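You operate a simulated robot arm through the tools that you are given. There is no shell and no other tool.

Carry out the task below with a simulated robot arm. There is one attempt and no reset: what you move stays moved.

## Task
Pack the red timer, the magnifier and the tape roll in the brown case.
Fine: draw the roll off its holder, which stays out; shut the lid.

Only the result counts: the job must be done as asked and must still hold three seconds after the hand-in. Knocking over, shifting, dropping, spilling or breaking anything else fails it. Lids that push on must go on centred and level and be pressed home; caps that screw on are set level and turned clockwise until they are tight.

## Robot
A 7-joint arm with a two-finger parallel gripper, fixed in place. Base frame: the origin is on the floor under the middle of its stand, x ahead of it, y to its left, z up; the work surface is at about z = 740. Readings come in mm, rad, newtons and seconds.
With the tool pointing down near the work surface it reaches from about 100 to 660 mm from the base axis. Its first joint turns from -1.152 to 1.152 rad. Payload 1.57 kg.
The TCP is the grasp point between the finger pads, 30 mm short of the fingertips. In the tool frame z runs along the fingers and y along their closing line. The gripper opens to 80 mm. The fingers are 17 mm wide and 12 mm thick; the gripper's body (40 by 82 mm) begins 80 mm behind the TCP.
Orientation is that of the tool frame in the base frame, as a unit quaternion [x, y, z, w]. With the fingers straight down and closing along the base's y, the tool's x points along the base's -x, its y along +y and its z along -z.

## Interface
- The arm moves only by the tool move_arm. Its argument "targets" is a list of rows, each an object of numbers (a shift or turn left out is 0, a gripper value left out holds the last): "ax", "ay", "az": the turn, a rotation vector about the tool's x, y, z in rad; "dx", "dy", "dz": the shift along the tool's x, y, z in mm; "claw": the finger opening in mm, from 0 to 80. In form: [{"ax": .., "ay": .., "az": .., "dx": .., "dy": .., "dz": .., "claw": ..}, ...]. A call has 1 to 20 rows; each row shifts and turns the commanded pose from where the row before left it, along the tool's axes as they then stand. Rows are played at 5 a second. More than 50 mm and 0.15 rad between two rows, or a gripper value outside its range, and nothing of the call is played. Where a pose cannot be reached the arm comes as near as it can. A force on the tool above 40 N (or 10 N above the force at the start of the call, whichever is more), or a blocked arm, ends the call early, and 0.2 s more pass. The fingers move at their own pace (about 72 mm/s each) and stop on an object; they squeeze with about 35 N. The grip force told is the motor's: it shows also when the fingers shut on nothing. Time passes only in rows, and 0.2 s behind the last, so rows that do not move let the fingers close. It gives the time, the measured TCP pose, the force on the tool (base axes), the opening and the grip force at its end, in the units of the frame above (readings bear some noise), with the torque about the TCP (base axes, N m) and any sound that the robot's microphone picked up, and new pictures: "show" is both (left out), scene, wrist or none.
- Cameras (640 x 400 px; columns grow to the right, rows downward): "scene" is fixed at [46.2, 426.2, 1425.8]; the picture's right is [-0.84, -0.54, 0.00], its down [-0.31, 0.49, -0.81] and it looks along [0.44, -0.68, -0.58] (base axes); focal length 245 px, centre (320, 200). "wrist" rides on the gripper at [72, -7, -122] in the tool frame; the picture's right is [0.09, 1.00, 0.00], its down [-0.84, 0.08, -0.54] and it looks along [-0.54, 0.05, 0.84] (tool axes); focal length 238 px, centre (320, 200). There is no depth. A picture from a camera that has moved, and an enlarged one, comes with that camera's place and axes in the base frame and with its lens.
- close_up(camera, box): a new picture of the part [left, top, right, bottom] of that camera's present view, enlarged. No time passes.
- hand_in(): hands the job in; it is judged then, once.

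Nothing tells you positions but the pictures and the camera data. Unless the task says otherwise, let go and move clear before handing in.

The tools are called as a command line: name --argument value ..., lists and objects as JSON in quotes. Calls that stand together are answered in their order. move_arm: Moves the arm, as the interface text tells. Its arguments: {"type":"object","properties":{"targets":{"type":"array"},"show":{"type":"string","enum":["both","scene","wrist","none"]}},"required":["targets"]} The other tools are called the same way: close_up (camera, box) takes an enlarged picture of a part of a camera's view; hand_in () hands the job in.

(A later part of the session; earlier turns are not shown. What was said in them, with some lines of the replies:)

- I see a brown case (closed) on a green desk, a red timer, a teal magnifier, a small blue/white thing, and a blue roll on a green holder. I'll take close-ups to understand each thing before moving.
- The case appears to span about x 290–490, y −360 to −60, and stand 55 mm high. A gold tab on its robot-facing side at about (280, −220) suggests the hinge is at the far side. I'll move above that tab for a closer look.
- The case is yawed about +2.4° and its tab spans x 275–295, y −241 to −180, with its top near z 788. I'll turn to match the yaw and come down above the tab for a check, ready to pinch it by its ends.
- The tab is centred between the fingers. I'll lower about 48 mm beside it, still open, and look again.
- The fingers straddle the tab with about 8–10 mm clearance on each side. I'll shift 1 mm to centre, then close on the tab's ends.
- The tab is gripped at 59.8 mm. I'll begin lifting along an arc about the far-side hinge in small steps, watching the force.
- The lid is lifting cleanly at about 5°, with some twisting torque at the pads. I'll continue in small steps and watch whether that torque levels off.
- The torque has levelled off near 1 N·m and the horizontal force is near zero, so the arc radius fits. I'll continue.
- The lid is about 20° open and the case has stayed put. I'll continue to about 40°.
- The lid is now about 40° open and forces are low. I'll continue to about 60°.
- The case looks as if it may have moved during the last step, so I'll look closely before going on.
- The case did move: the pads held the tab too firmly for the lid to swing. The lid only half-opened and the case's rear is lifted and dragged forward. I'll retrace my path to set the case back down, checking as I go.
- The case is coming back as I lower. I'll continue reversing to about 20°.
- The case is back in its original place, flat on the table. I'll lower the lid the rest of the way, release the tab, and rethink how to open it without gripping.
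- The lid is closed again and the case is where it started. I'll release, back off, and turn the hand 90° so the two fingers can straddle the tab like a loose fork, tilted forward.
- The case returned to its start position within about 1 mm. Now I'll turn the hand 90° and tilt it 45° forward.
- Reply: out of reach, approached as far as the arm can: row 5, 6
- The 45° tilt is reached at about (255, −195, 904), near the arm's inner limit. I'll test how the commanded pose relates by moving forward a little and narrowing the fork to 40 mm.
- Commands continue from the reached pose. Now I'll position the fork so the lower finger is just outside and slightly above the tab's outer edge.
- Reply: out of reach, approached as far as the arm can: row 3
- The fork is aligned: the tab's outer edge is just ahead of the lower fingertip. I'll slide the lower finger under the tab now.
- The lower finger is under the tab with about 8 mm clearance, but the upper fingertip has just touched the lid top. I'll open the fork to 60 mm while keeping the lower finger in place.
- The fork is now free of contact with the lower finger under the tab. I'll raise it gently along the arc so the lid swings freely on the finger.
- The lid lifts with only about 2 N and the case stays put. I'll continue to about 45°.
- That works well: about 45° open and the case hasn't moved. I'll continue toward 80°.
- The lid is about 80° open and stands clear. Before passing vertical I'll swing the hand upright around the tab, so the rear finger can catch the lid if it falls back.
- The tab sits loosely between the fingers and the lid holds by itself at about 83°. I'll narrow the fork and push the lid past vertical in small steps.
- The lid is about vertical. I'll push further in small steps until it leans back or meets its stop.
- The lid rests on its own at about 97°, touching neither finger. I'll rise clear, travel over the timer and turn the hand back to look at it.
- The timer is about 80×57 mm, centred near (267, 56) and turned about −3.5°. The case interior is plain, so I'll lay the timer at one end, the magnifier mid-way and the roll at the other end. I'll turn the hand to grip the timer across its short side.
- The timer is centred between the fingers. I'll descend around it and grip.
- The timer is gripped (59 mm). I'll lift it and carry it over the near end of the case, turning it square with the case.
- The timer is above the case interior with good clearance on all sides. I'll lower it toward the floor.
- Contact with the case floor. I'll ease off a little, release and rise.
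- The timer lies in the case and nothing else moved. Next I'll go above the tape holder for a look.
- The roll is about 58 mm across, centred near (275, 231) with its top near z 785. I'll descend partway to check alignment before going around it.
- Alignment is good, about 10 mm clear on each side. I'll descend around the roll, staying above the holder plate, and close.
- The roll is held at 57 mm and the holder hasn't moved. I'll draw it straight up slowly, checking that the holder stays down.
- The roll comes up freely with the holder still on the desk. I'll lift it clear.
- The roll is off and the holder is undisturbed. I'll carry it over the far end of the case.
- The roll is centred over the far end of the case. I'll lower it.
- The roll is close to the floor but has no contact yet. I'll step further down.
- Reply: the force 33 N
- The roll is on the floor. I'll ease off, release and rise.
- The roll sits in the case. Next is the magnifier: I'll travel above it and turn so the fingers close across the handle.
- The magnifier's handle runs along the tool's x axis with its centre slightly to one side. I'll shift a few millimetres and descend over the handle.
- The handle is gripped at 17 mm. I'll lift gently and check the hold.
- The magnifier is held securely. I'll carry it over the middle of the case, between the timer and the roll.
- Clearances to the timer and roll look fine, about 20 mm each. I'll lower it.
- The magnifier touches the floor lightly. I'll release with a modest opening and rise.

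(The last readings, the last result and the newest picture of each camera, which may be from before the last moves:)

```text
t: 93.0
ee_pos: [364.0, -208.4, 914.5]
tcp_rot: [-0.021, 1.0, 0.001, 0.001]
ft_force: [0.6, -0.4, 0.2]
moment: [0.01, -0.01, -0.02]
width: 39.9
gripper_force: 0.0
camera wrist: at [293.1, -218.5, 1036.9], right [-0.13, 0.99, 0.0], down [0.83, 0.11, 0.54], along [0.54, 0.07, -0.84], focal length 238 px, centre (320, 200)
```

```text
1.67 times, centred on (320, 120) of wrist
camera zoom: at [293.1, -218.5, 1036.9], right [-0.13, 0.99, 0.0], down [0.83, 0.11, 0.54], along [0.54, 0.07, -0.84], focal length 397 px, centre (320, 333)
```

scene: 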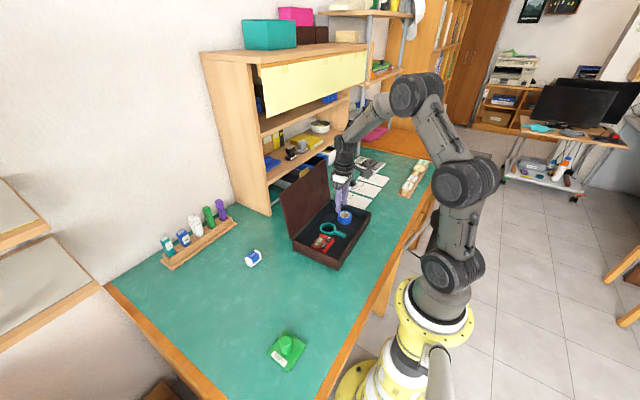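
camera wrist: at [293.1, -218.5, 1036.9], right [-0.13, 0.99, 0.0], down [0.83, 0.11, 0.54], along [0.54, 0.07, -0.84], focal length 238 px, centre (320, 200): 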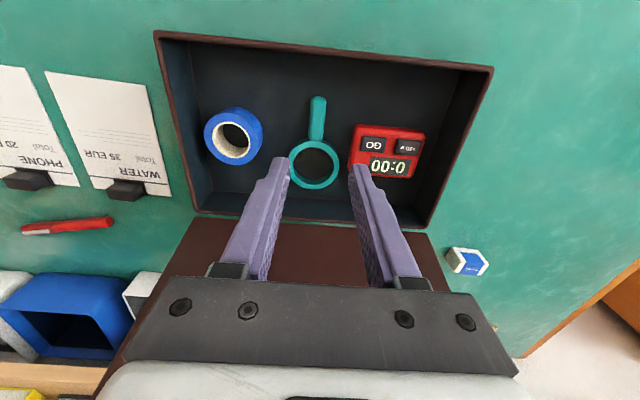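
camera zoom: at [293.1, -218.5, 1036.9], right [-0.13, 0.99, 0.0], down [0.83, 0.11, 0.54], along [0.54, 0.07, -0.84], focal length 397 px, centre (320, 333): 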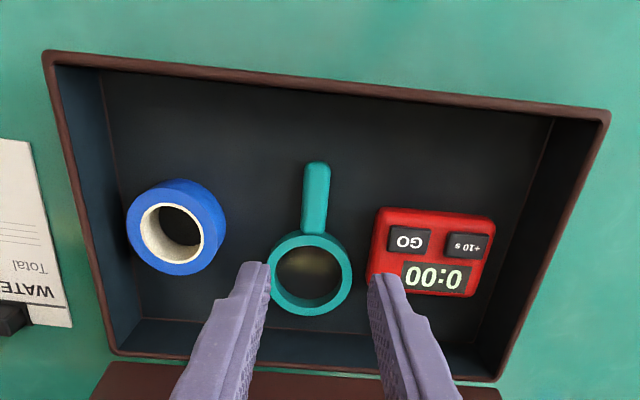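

All three items lie in the case, below its rim. Now for the lid: I'll rise, turn the hand to the fork orientation and go above the tab.

move_arm --targets '[{"dz": -45}, {"dz": -45}, {"dz": -45}, {"dz": -45}, {"dz": -45}, {"az": 0.1428}, {"az": 0.1428}, {"az": 0.1428}, {"az": 0.1428}, {"az": 0.1428}, {"az": 0.1428}, {"az": 0.1428}, {"az": 0.1428}, {"az": 0.1428}, {"az": 0.1428}, {"az": 0.1428}, {}]' --show "none"

move_arm --targets '[{"dx": 2.5, "dy": 37.5}, {"dx": 2.5, "dy": 37.5}, {"dy": 37.5}, {"dy": 37.5}, {"dz": 35}, {"dz": 30}, {}]' --show "both"

close_up --camera "wrist" --box '[220, 60, 420, 260]'

```text
t: 96.6
ee_pos: [365.7, -211.7, 1138.9]
tcp_rot: [0.693, 0.721, 0.0, 0.0]
ft_force: [0.1, 0.3, -0.2]
moment: [0.0, 0.03, -0.03]
width: 40.1
gripper_force: 0.2
```

```text
t: 98.2
ee_pos: [513.9, -199.3, 1076.0]
tcp_rot: [0.692, 0.722, 0.0, 0.001]
ft_force: [-0.2, -0.2, -1.7]
moment: [0.0, 0.01, 0.0]
width: 40.0
gripper_force: 0.1
camera wrist: at [503.9, -128.2, 1199.7], right [0.99, 0.13, 0.0], down [0.11, -0.83, 0.54], along [0.07, -0.54, -0.84], focal length 238 px, centre (320, 200)
```

scene: 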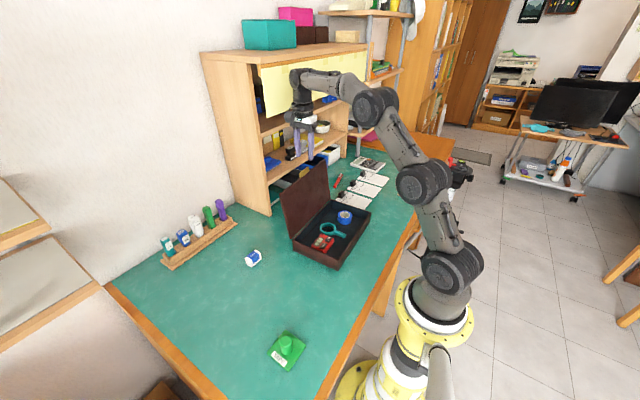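
wrist: 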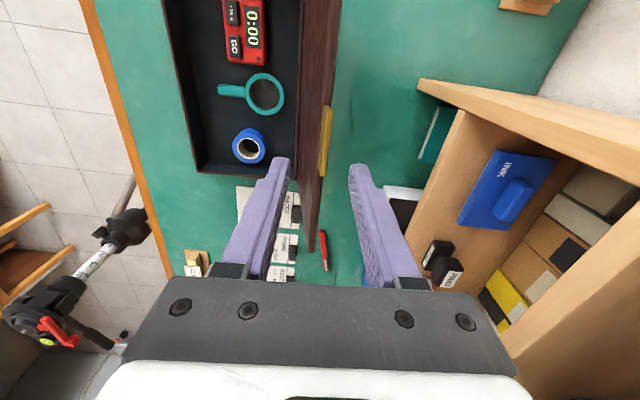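

```text
2.00 times, centred on (320, 160) of wrist
camera zoom: at [503.9, -128.2, 1199.7], right [0.99, 0.13, 0.0], down [0.11, -0.83, 0.54], along [0.07, -0.54, -0.84], focal length 477 px, centre (320, 280)
```

zoom: 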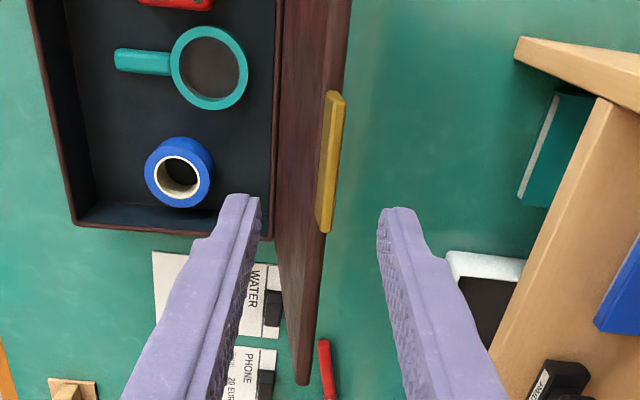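

The tab is at about (518, 1001), between the fingers. I'll descend so the fork straddles it.

move_arm --targets '[{"dx": 2, "dy": 3}, {"dz": 25}, {"dz": 25}, {"dz": 12}, {}]' --show "wrist"

close_up --camera "wrist" --box '[220, 60, 420, 260]'

close_up --camera "scene" --box '[250, 110, 390, 220]'

```text
t: 99.4
ee_pos: [517.9, -198.3, 1012.4]
tcp_rot: [0.692, 0.722, 0.0, 0.001]
ft_force: [-0.6, -0.1, -0.6]
moment: [-0.05, 0.03, -0.01]
width: 40.1
gripper_force: 0.0
camera wrist: at [508.4, -127.2, 1135.2], right [0.99, 0.13, 0.0], down [0.11, -0.83, 0.54], along [0.07, -0.54, -0.84], focal length 238 px, centre (320, 200)
```

wrist: 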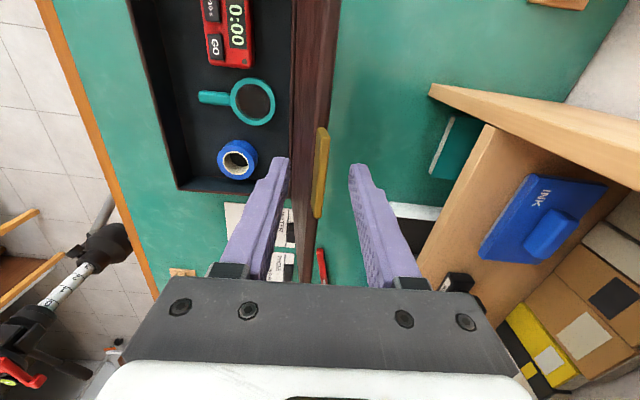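

```text
2.00 times, centred on (320, 160) of wrist
camera zoom: at [508.4, -127.2, 1135.2], right [0.99, 0.13, 0.0], down [0.11, -0.83, 0.54], along [0.07, -0.54, -0.84], focal length 477 px, centre (320, 280)
```

zoom: 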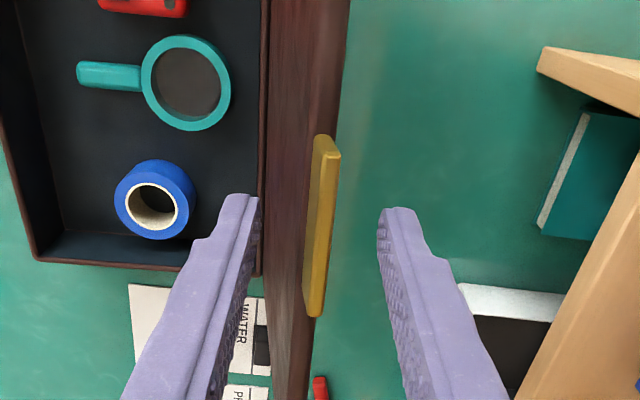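

```text
3.64 times, centred on (320, 165) of scene
camera zoom: at [46.2, 426.2, 1425.8], right [-0.84, -0.54, 0.0], down [-0.31, 0.49, -0.81], along [0.44, -0.68, -0.58], focal length 892 px, centre (320, 327)
```

zoom: 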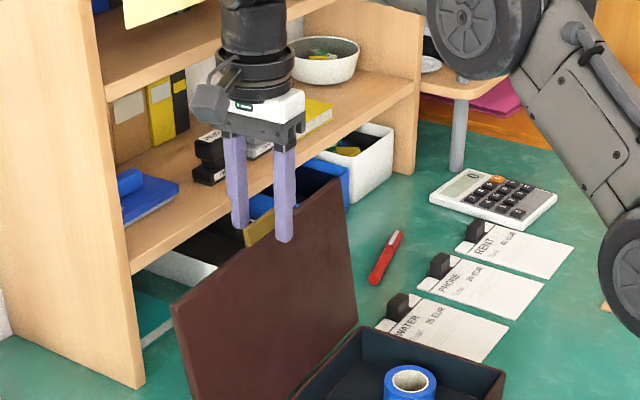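

The fork straddles the tab. I'll pull the lid forward to upright gently, then swing it down with the fork rotating in step.

move_arm --targets '[{"dy": -7}, {"dy": -7}, {"dy": -7}, {"dy": -7}, {}]' --show "none"

move_arm --targets '[{"ax": -0.049, "dy": -10.97, "dz": 0.27}, {"ax": -0.049, "dy": -10.97, "dz": 0.27}, {"ax": -0.049, "dy": -10.97, "dz": 0.27}, {"ax": -0.049, "dy": -10.97, "dz": 0.27}, {}]' --show "both"

close_up --camera "wrist" --box '[220, 60, 420, 260]'

close_up --camera "scene" --box '[250, 130, 390, 270]'

```text
t: 100.6
ee_pos: [489.8, -200.0, 1013.7]
tcp_rot: [0.692, 0.722, 0.0, 0.0]
ft_force: [-0.9, -0.3, 0.3]
moment: [0.0, 0.01, 0.02]
width: 40.6
gripper_force: 0.4
```

```text
t: 101.8
ee_pos: [445.6, -200.2, 1008.4]
tcp_rot: [0.689, 0.718, 0.07, 0.067]
ft_force: [-0.6, 0.3, -0.2]
moment: [-0.01, 0.03, -0.01]
width: 40.3
gripper_force: 0.1
camera wrist: at [412.8, -129.5, 1127.3], right [0.97, 0.13, 0.19], down [0.01, -0.84, 0.55], along [0.24, -0.53, -0.81], focal length 238 px, centre (320, 200)
```

scene: 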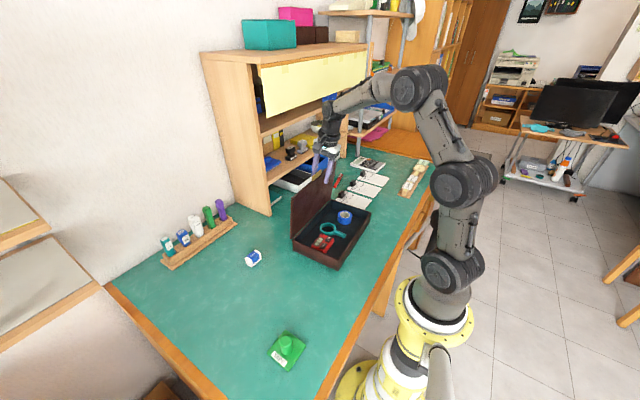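
wrist: 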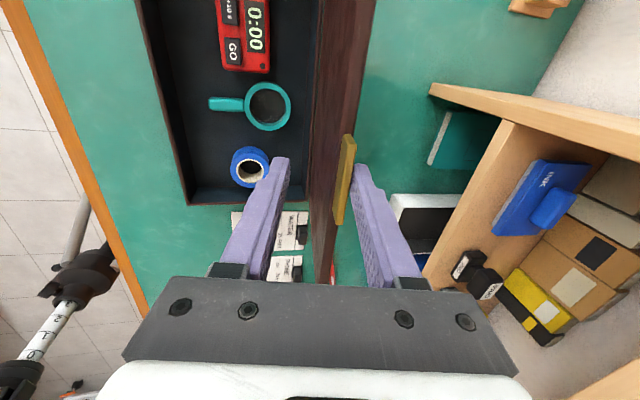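

```text
2.00 times, centred on (320, 160) of wrist
camera zoom: at [412.8, -129.5, 1127.3], right [0.97, 0.13, 0.19], down [0.01, -0.84, 0.55], along [0.24, -0.53, -0.81], focal length 477 px, centre (320, 280)
```

zoom: 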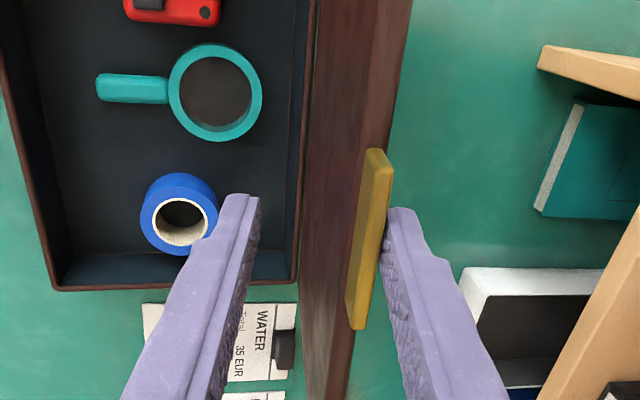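

```text
2.86 times, centred on (320, 200) of scene
camera zoom: at [46.2, 426.2, 1425.8], right [-0.84, -0.54, 0.0], down [-0.31, 0.49, -0.81], along [0.44, -0.68, -0.58], focal length 701 px, centre (320, 200)
```

zoom: 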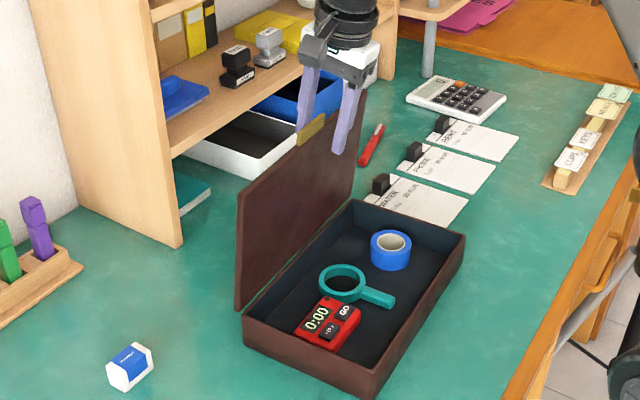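

The rear finger is bringing the lid forward with under 1 N. I'll continue.

move_arm --targets '[{"ax": -0.049, "dy": -10.97, "dz": 0.27}, {"ax": -0.049, "dy": -10.97, "dz": 0.27}, {"ax": -0.049, "dy": -10.97, "dz": 0.27}, {"ax": -0.049, "dy": -10.97, "dz": 0.27}, {"ax": -0.049, "dy": -10.97, "dz": 0.27}, {"ax": -0.049, "dy": -10.97, "dz": 0.27}, {}]' --show "both"

close_up --camera "wrist" --box '[220, 60, 420, 260]'

close_up --camera "scene" --box '[250, 130, 390, 270]'

```text
t: 103.4
ee_pos: [384.1, -204.2, 985.8]
tcp_rot: [0.671, 0.7, 0.174, 0.168]
ft_force: [-0.1, 0.4, 0.2]
moment: [0.01, 0.02, -0.02]
width: 40.1
gripper_force: 0.1
camera wrist: at [318.2, -135.3, 1090.5], right [0.87, 0.13, 0.47], down [-0.15, -0.84, 0.51], along [0.46, -0.52, -0.72], focal length 238 px, centre (320, 200)
```

scene: 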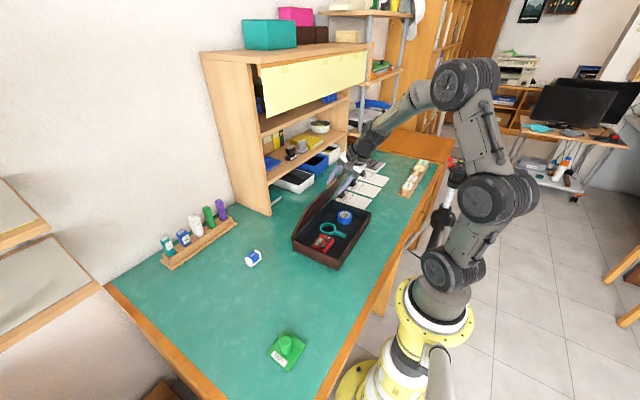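
wrist: 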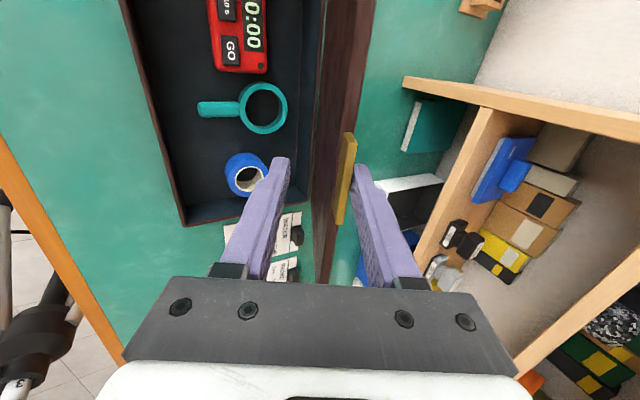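

```text
2.00 times, centred on (320, 160) of wrist
camera zoom: at [318.2, -135.3, 1090.5], right [0.87, 0.13, 0.47], down [-0.15, -0.84, 0.51], along [0.46, -0.52, -0.72], focal length 477 px, centre (320, 280)
```

zoom: 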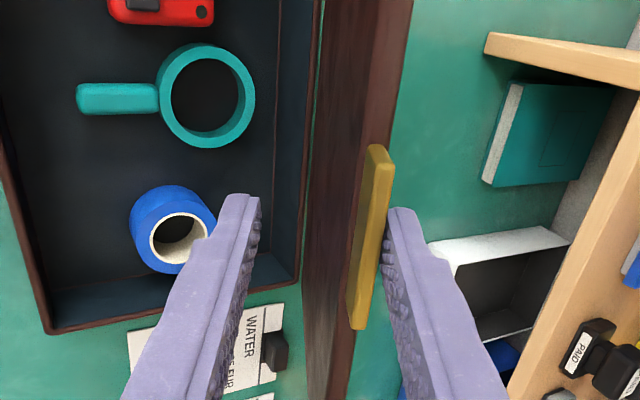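

```text
2.86 times, centred on (320, 200) of scene
camera zoom: at [46.2, 426.2, 1425.8], right [-0.84, -0.54, 0.0], down [-0.31, 0.49, -0.81], along [0.44, -0.68, -0.58], focal length 701 px, centre (320, 200)
```

zoom: 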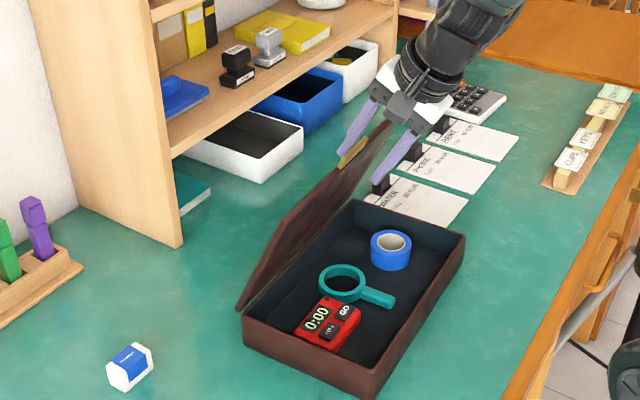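

The lid follows closely with near-zero force. I'll continue to a 45° fork tilt.

move_arm --targets '[{"ax": -0.049, "dy": -10.97, "dz": 0.27}, {"ax": -0.049, "dy": -10.97, "dz": 0.27}, {"ax": -0.049, "dy": -10.97, "dz": 0.27}, {"ax": -0.049, "dy": -10.97, "dz": 0.27}, {"ax": -0.049, "dy": -10.97, "dz": 0.27}, {"ax": -0.049, "dy": -10.97, "dz": 0.27}, {}]' --show "both"

close_up --camera "wrist" --box '[220, 60, 420, 260]'

close_up --camera "scene" --box '[250, 150, 390, 290]'

```text
t: 105.0
ee_pos: [332.4, -206.1, 946.1]
tcp_rot: [0.64, 0.667, 0.276, 0.264]
ft_force: [-0.6, 1.2, -0.3]
moment: [-0.01, -0.01, 0.0]
width: 40.0
gripper_force: 0.1
camera wrist: at [238.0, -138.7, 1028.8], right [0.7, 0.12, 0.7], down [-0.29, -0.85, 0.44], along [0.65, -0.51, -0.56], focal length 238 px, centre (320, 200)
```

scene: 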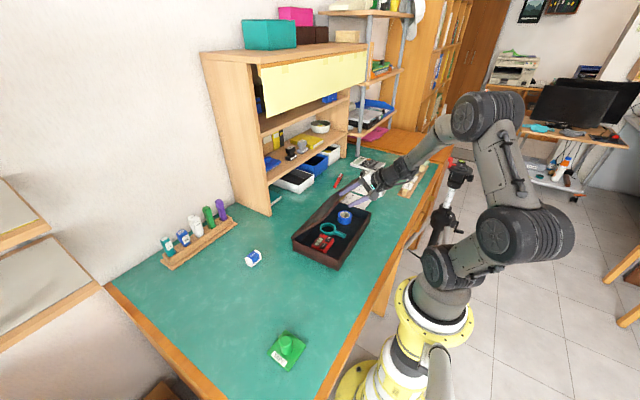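
wrist: 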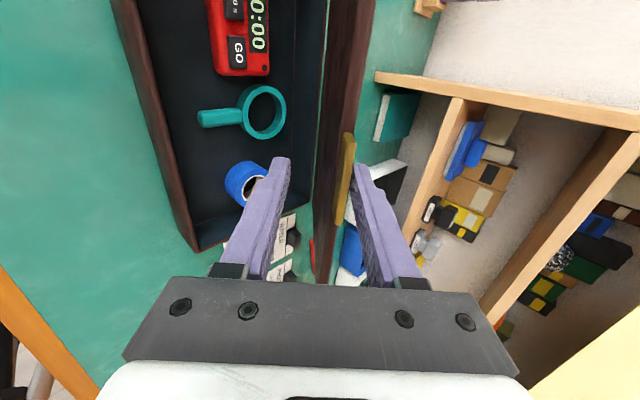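

```text
2.00 times, centred on (320, 160) of wrist
camera zoom: at [238.0, -138.7, 1028.8], right [0.7, 0.12, 0.7], down [-0.29, -0.85, 0.44], along [0.65, -0.51, -0.56], focal length 477 px, centre (320, 280)
```

zoom: 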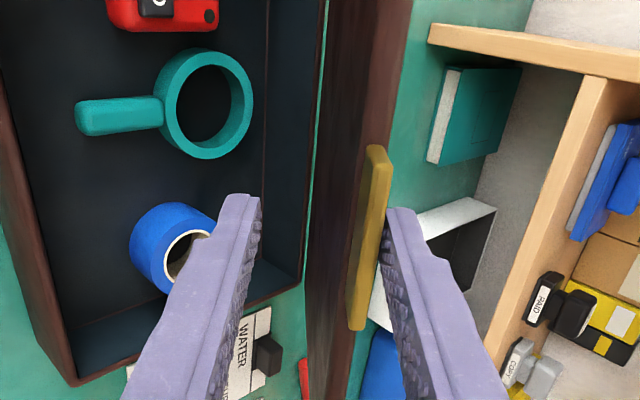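

```text
2.86 times, centred on (320, 220) of scene
camera zoom: at [46.2, 426.2, 1425.8], right [-0.84, -0.54, 0.0], down [-0.31, 0.49, -0.81], along [0.44, -0.68, -0.58], focal length 701 px, centre (320, 143)
```

zoom: 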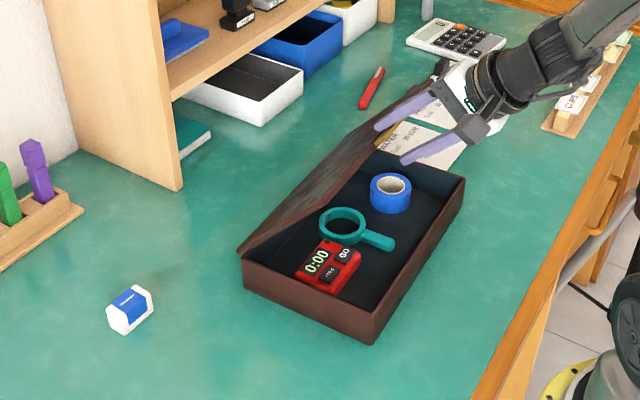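

The lid's hinge is stiff enough to hold it at about 50°, so the upper finger is pushing it. I'll keep the 45° tilt and push the lid down with the upper fingertip along the arc.

move_arm --targets '[{"dy": -10.9, "dz": 0.4}, {"dy": -13.4, "dz": 1.2}, {"dy": -13.2, "dz": 1.8}, {"dy": -13.0, "dz": 2.5}, {"dy": -12.7, "dz": 3.5}, {}]' --show "both"

close_up --camera "wrist" --box '[220, 60, 420, 260]'

close_up --camera "scene" --box '[250, 150, 390, 290]'

```text
t: 106.4
ee_pos: [294.1, -207.2, 895.7]
tcp_rot: [0.64, 0.667, 0.276, 0.265]
ft_force: [0.1, -0.8, 0.2]
moment: [-0.01, 0.02, -0.01]
width: 39.9
gripper_force: 0.1
camera wrist: at [199.3, -140.1, 978.1], right [0.7, 0.12, 0.7], down [-0.29, -0.85, 0.44], along [0.65, -0.51, -0.56], focal length 238 px, centre (320, 200)
```

scene: 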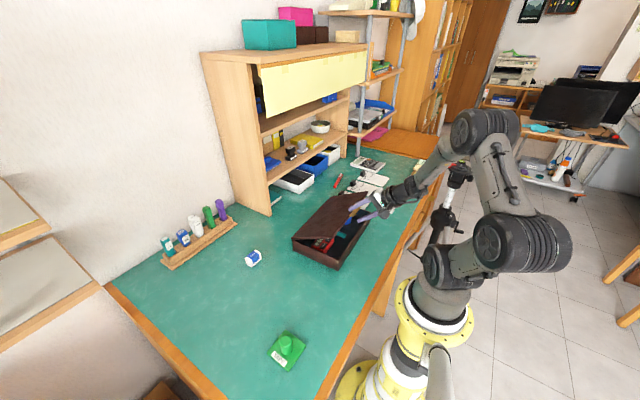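
wrist: 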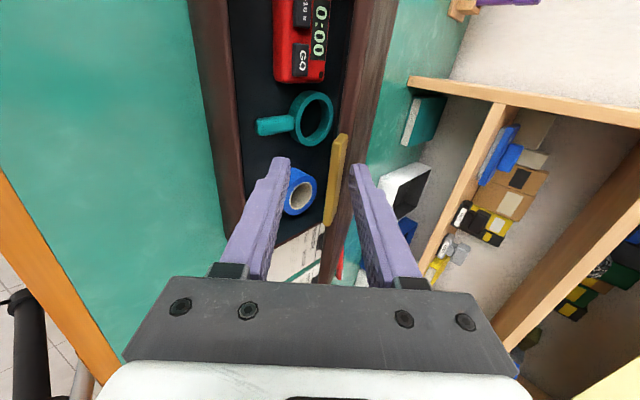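

```text
2.00 times, centred on (320, 160) of wrist
camera zoom: at [199.3, -140.1, 978.1], right [0.7, 0.12, 0.7], down [-0.29, -0.85, 0.44], along [0.65, -0.51, -0.56], focal length 477 px, centre (320, 280)
```

zoom: 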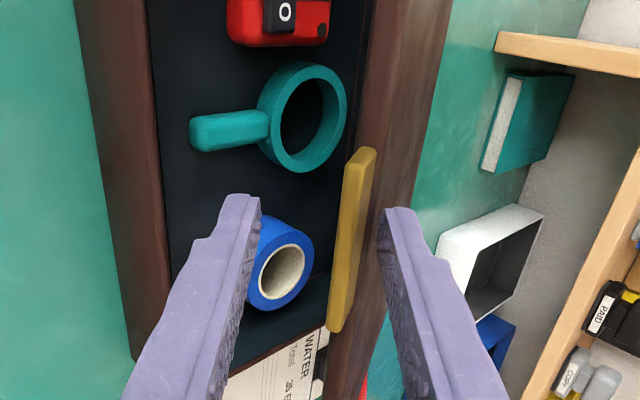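

```text
2.86 times, centred on (320, 220) of scene
camera zoom: at [46.2, 426.2, 1425.8], right [-0.84, -0.54, 0.0], down [-0.31, 0.49, -0.81], along [0.44, -0.68, -0.58], focal length 701 px, centre (320, 143)
```

zoom: 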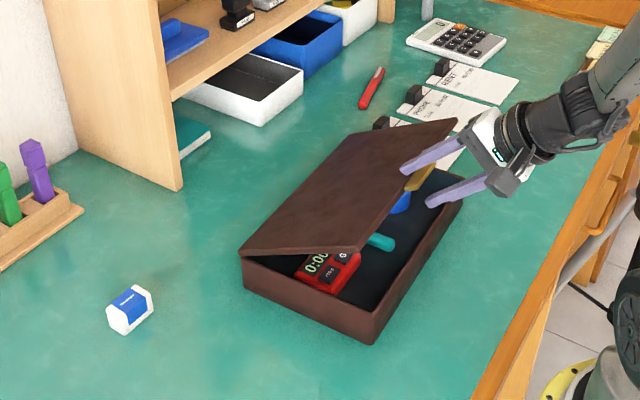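

The lid is closing smoothly, now about 30°. I'll continue down.

move_arm --targets '[{"dy": -12.4, "dz": 4.3}, {"dy": -12.0, "dz": 5.2}, {"dy": -11.5, "dz": 5.9}, {"dy": -11.1, "dz": 6.7}, {}]' --show "both"

close_up --camera "wrist" --box '[220, 60, 420, 260]'

close_up --camera "scene" --box '[280, 170, 400, 270]'

```text
t: 107.6
ee_pos: [275.9, -208.9, 846.3]
tcp_rot: [0.639, 0.667, 0.277, 0.265]
ft_force: [0.0, -0.2, -0.3]
moment: [0.02, 0.0, 0.01]
width: 40.2
gripper_force: 0.0
camera wrist: at [182.3, -141.1, 929.2], right [0.7, 0.12, 0.7], down [-0.29, -0.85, 0.44], along [0.65, -0.51, -0.56], focal length 238 px, centre (320, 200)
```

scene: 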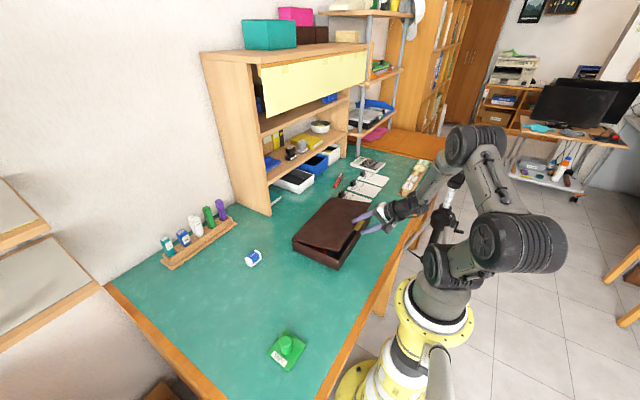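
wrist: 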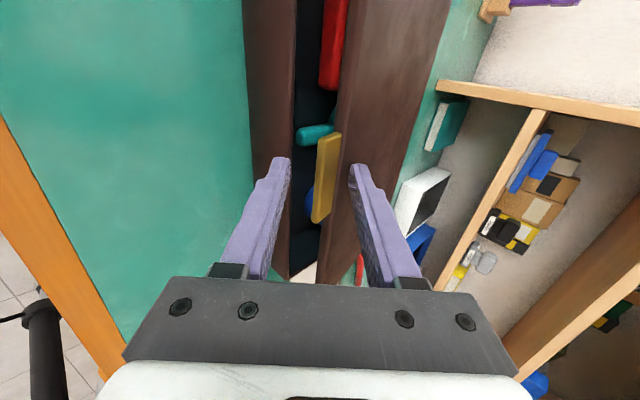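

```text
2.00 times, centred on (320, 160) of wrist
camera zoom: at [182.3, -141.1, 929.2], right [0.7, 0.12, 0.7], down [-0.29, -0.85, 0.44], along [0.65, -0.51, -0.56], focal length 477 px, centre (320, 280)
```

zoom: 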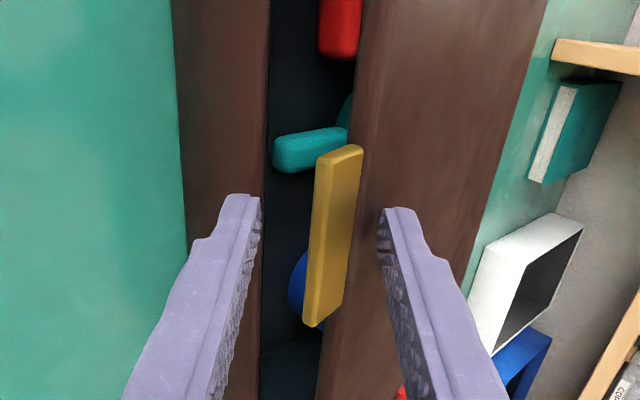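

```text
4.00 times, centred on (340, 220) of scene
camera zoom: at [46.2, 426.2, 1425.8], right [-0.84, -0.54, 0.0], down [-0.31, 0.49, -0.81], along [0.44, -0.68, -0.58], focal length 982 px, centre (240, 120)
```

zoom: 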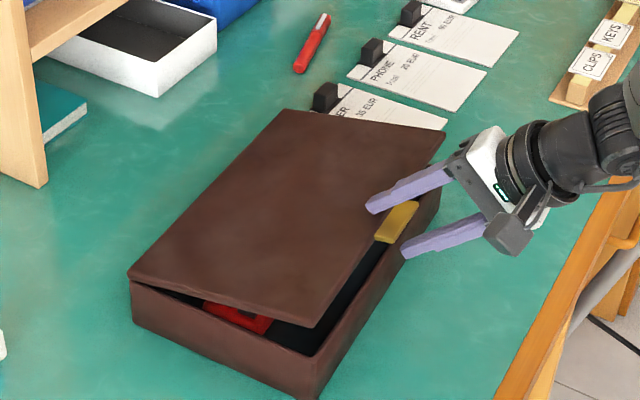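

The lid is about 12° open. I'll do the last stretch down in small steps.

move_arm --targets '[{"dy": -5.2, "dz": 3.7}, {"dy": -5.2, "dz": 3.8}, {"dy": -4.9, "dz": 4}, {"dy": -4.9, "dz": 4.1}, {}]' --show "none"

close_up --camera "scene" --box '[280, 170, 400, 270]'

close_up --camera "wrist" --box '[220, 60, 420, 260]'

```text
t: 108.8
ee_pos: [273.0, -209.2, 821.7]
tcp_rot: [0.64, 0.667, 0.276, 0.264]
ft_force: [0.3, 0.1, 0.3]
moment: [-0.01, 0.02, 0.02]
width: 40.2
gripper_force: 0.1
```

```text
4.00 times, centred on (340, 220) of scene
camera zoom: at [46.2, 426.2, 1425.8], right [-0.84, -0.54, 0.0], down [-0.31, 0.49, -0.81], along [0.44, -0.68, -0.58], focal length 982 px, centre (240, 120)
```

zoom: 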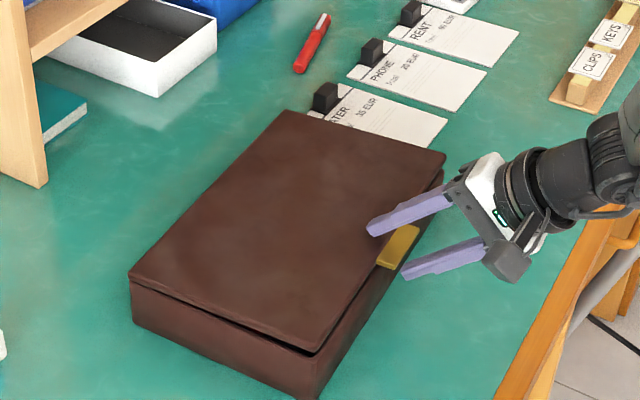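

```text
2.00 times, centred on (320, 160) of wrist
camera zoom: at [179.2, -140.8, 904.1], right [0.7, 0.12, 0.7], down [-0.29, -0.85, 0.44], along [0.65, -0.51, -0.56], focal length 477 px, centre (320, 280)
```

zoom: 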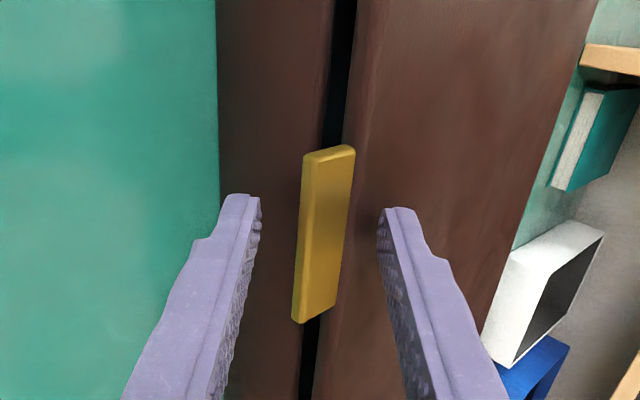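

move_arm --targets '[{"dy": -2.1, "dz": 2.1}, {"dy": -2.1, "dz": 2.1}, {"dy": -2.1, "dz": 2.1}, {}]' --show "none"

close_up --camera "scene" --box '[280, 170, 400, 270]'

```text
t: 109.8
ee_pos: [273.7, -208.3, 813.2]
tcp_rot: [0.639, 0.667, 0.277, 0.265]
ft_force: [-0.4, 0.5, -0.3]
moment: [-0.04, -0.01, -0.02]
width: 40.2
gripper_force: 0.0
```

```text
4.00 times, centred on (340, 220) of scene
camera zoom: at [46.2, 426.2, 1425.8], right [-0.84, -0.54, 0.0], down [-0.31, 0.49, -0.81], along [0.44, -0.68, -0.58], focal length 982 px, centre (240, 120)
```

zoom: 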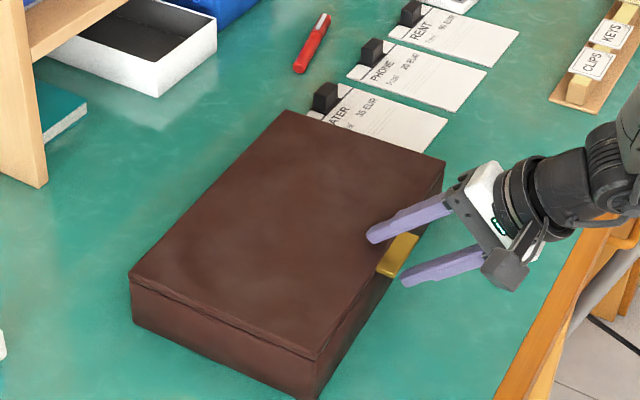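

move_arm --targets '[{"dy": -1.4, "dz": 1.4}, {"dy": -0.8, "dz": 0.8}, {}]' --show "none"

close_up --camera "scene" --box '[280, 170, 400, 270]'

close_up --camera "wrist" --box '[220, 60, 420, 260]'

```text
t: 110.6
ee_pos: [273.4, -208.7, 810.8]
tcp_rot: [0.639, 0.667, 0.277, 0.266]
ft_force: [-5.9, -1.1, 12.1]
moment: [0.02, -0.48, 0.04]
width: 44.4
gripper_force: 2.5
```

```text
4.00 times, centred on (340, 220) of scene
camera zoom: at [45.9, 426.3, 1425.7], right [-0.84, -0.54, 0.0], down [-0.31, 0.49, -0.81], along [0.44, -0.68, -0.58], focal length 982 px, centre (240, 120)
```

zoom: 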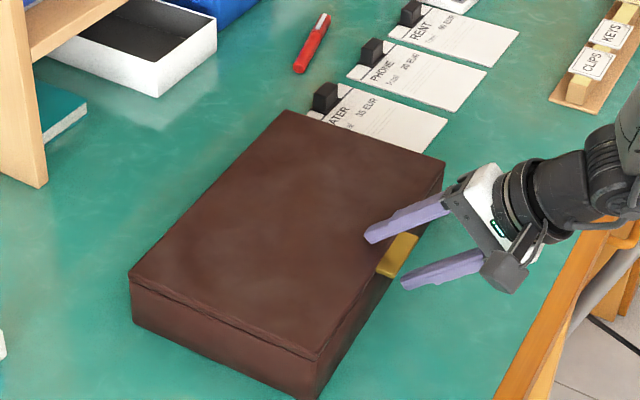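

```text
2.00 times, centred on (320, 160) of wrist
camera zoom: at [179.3, -141.1, 892.5], right [0.7, 0.12, 0.7], down [-0.29, -0.85, 0.44], along [0.65, -0.51, -0.56], focal length 477 px, centre (320, 280)
```

zoom: 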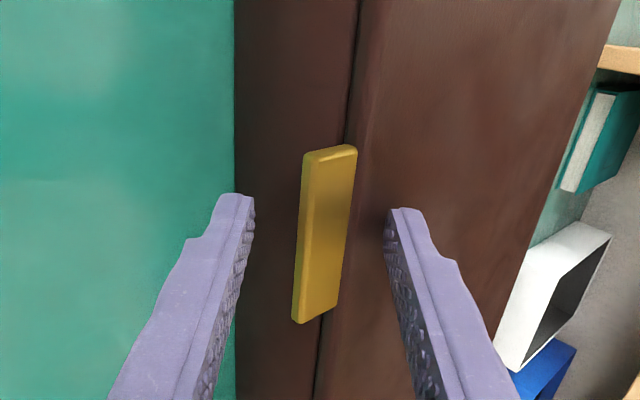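

The lid is shut (12 N push-back and the seam is closed). I'll open the fork so the lower finger drops back away from the tab, check, then rise straight up.

move_arm --targets '[{"claw": 60}, {"claw": 80}, {}, {}]' --show "both"

close_up --camera "scene" --box '[280, 170, 400, 270]'

close_up --camera "wrist" --box '[200, 60, 440, 260]'

```text
t: 111.6
ee_pos: [272.9, -208.1, 809.7]
tcp_rot: [0.64, 0.667, 0.276, 0.264]
ft_force: [0.1, 0.5, 0.4]
moment: [0.01, 0.0, 0.0]
width: 80.2
gripper_force: 0.0
camera wrist: at [179.1, -140.4, 891.7], right [0.7, 0.12, 0.7], down [-0.29, -0.85, 0.44], along [0.65, -0.51, -0.56], focal length 238 px, centre (320, 200)
```

scene: 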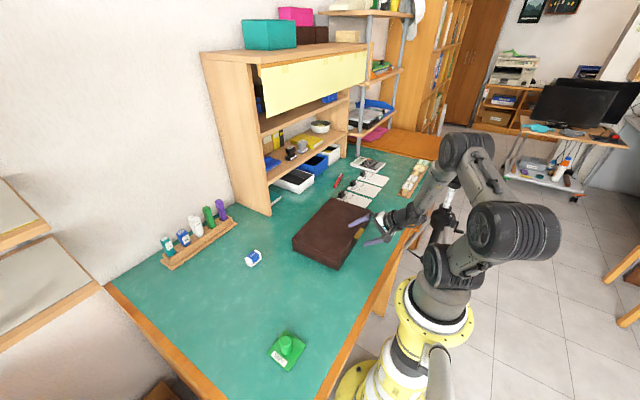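
wrist: 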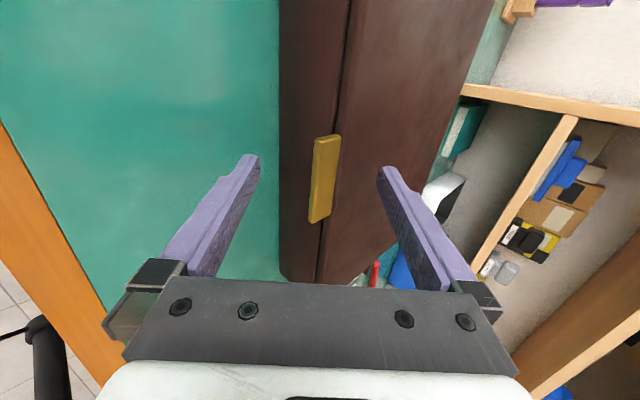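

```text
4.00 times, centred on (340, 220) of scene
camera zoom: at [46.2, 426.2, 1425.8], right [-0.84, -0.54, 0.0], down [-0.31, 0.49, -0.81], along [0.44, -0.68, -0.58], focal length 982 px, centre (240, 120)
```

zoom: 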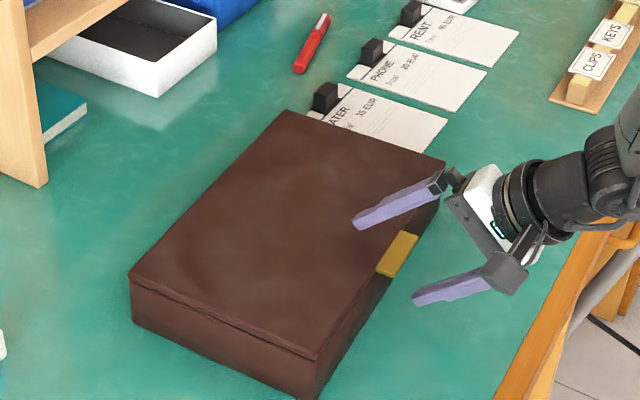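

```text
2.00 times, centred on (320, 160) of wrist
camera zoom: at [179.1, -140.4, 891.7], right [0.7, 0.12, 0.7], down [-0.29, -0.85, 0.44], along [0.65, -0.51, -0.56], focal length 477 px, centre (320, 280)
```

zoom: 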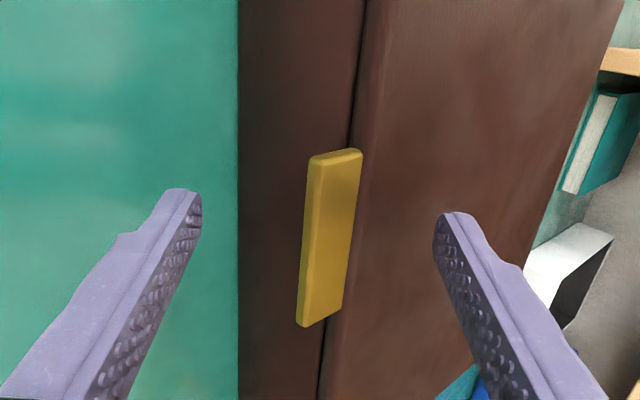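

The lower finger is clear of the tab. I'll rise straight up.

move_arm --targets '[{"dy": 14, "dz": -14.2}, {"dy": 28, "dz": -28.4}, {"dy": 28, "dz": -28.4}, {"dy": 28, "dz": -28.4}, {}]' --show "both"

close_up --camera "scene" --box '[280, 180, 400, 280]'

```text
t: 112.8
ee_pos: [271.5, -208.5, 949.7]
tcp_rot: [0.64, 0.667, 0.276, 0.264]
ft_force: [0.3, -0.6, -0.3]
moment: [-0.01, -0.06, -0.01]
width: 80.0
gripper_force: 0.1
camera wrist: at [176.7, -140.5, 1032.9], right [0.7, 0.12, 0.7], down [-0.29, -0.85, 0.44], along [0.65, -0.51, -0.56], focal length 238 px, centre (320, 200)
```

scene: 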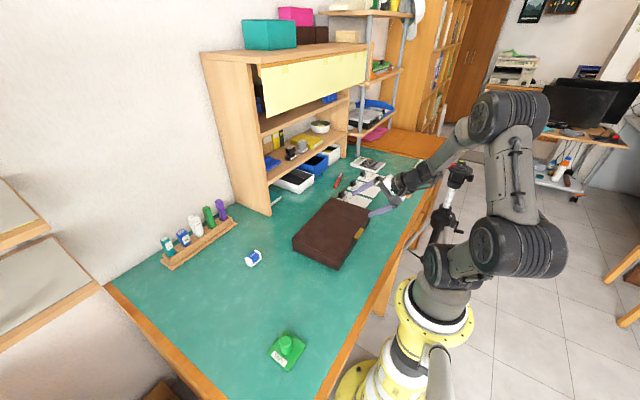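
wrist: 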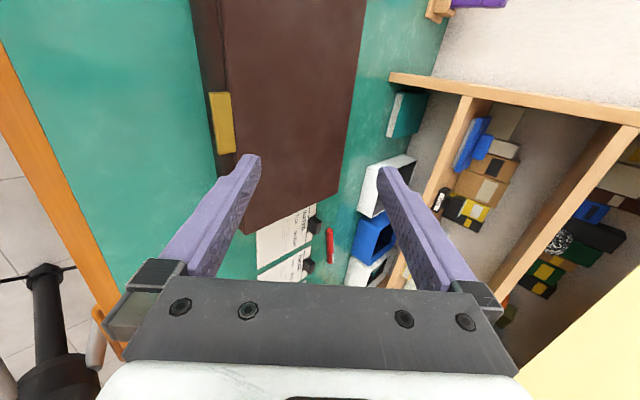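

```text
4.00 times, centred on (340, 230) of scene
camera zoom: at [46.2, 426.2, 1425.8], right [-0.84, -0.54, 0.0], down [-0.31, 0.49, -0.81], along [0.44, -0.68, -0.58], focal length 982 px, centre (240, 80)
```

zoom: 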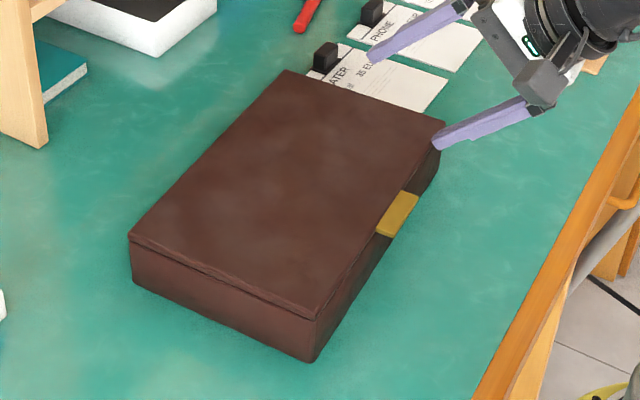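

The case outline matches its original closed silhouette to within a pixel. I'll lift the arm further clear, make a last overall check, and then hand in.

move_arm --targets '[{"dy": 28, "dz": -28.4}, {"dy": 28, "dz": -28.4}, {}, {}, {}]' --show "both"

close_up --camera "scene" --box '[220, 190, 400, 380]'

close_up --camera "scene" --box '[280, 190, 380, 275]'

```text
t: 114.0
ee_pos: [269.3, -208.3, 1029.0]
tcp_rot: [0.64, 0.666, 0.276, 0.265]
ft_force: [-0.3, 0.4, -0.3]
moment: [0.0, -0.02, -0.04]
width: 79.8
gripper_force: 0.1
camera wrist: at [176.0, -140.1, 1111.7], right [0.7, 0.12, 0.7], down [-0.29, -0.85, 0.44], along [0.65, -0.51, -0.56], focal length 238 px, centre (320, 200)
```

scene: 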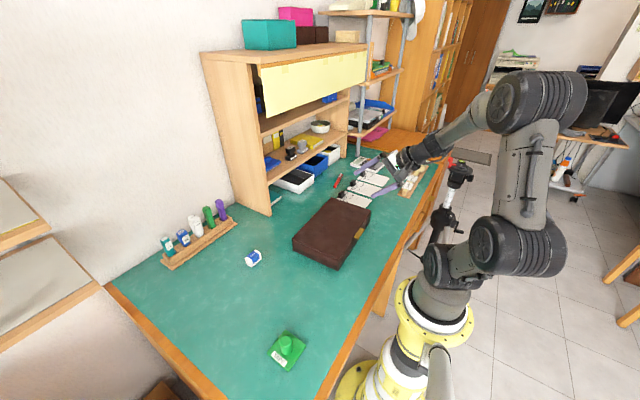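
wrist: 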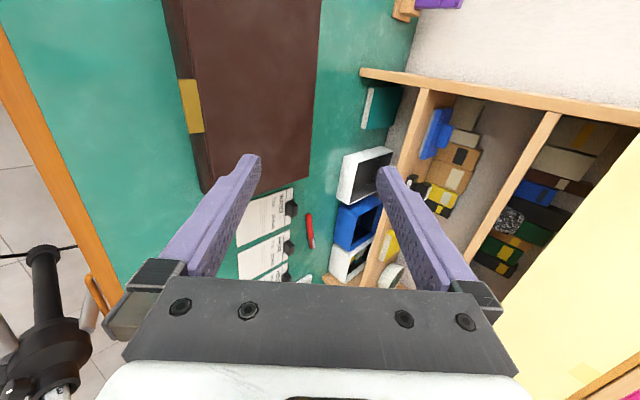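

```text
2.11 times, centred on (310, 285) of scene
camera zoom: at [46.2, 426.2, 1425.8], right [-0.84, -0.54, 0.0], down [-0.31, 0.49, -0.81], along [0.44, -0.68, -0.58], focal length 517 px, centre (341, 21)
```

zoom: 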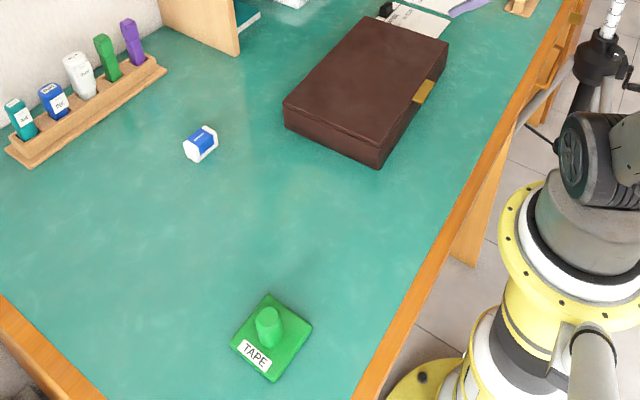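

```text
4.71 times, centred on (330, 232) of scene
camera zoom: at [46.2, 426.2, 1425.8], right [-0.84, -0.54, 0.0], down [-0.31, 0.49, -0.81], along [0.44, -0.68, -0.58], focal length 1155 px, centre (273, 47)
```

zoom: 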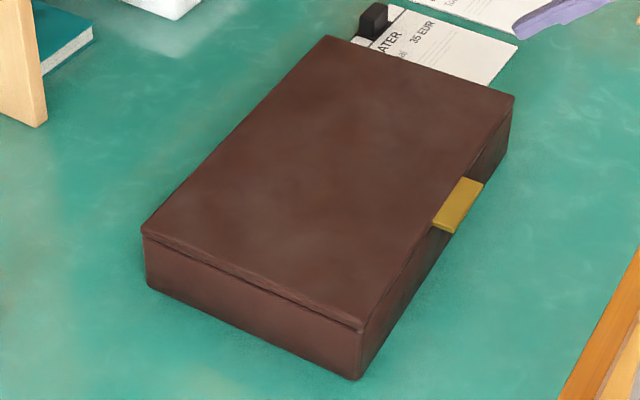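

The lid is shut, the three items are inside, the holder is still in its place outside the case, and nothing else on the desk has shifted. The arm is clear, so I'm handing in.

hand_in

```text
The job is handed in.
```

The red timer, the magnifier and the tape roll are packed in the brown case and its lid is shut. I've handed the job in; no verdict came back.

- **Tape roll:** I drew it straight up off its holder. The holder stayed in its place on the desk, outside the case.
- **Lid:** it shut down to the same height as at the start. The case's outline matches its original closed position to within a few pixels in the scene camera.
- **Everything else:** the eraser, the bills and the other desk items look undisturbed in the pictures.

**One slip:** on my first try at the lid I gripped the tab too tightly. That tilted the case and dragged it up to about 9 cm while it was still empty. I retraced the move and it settled back to within about 1 mm of where it began. I then opened the lid with a loose fork around the tab, and the case stayed put.
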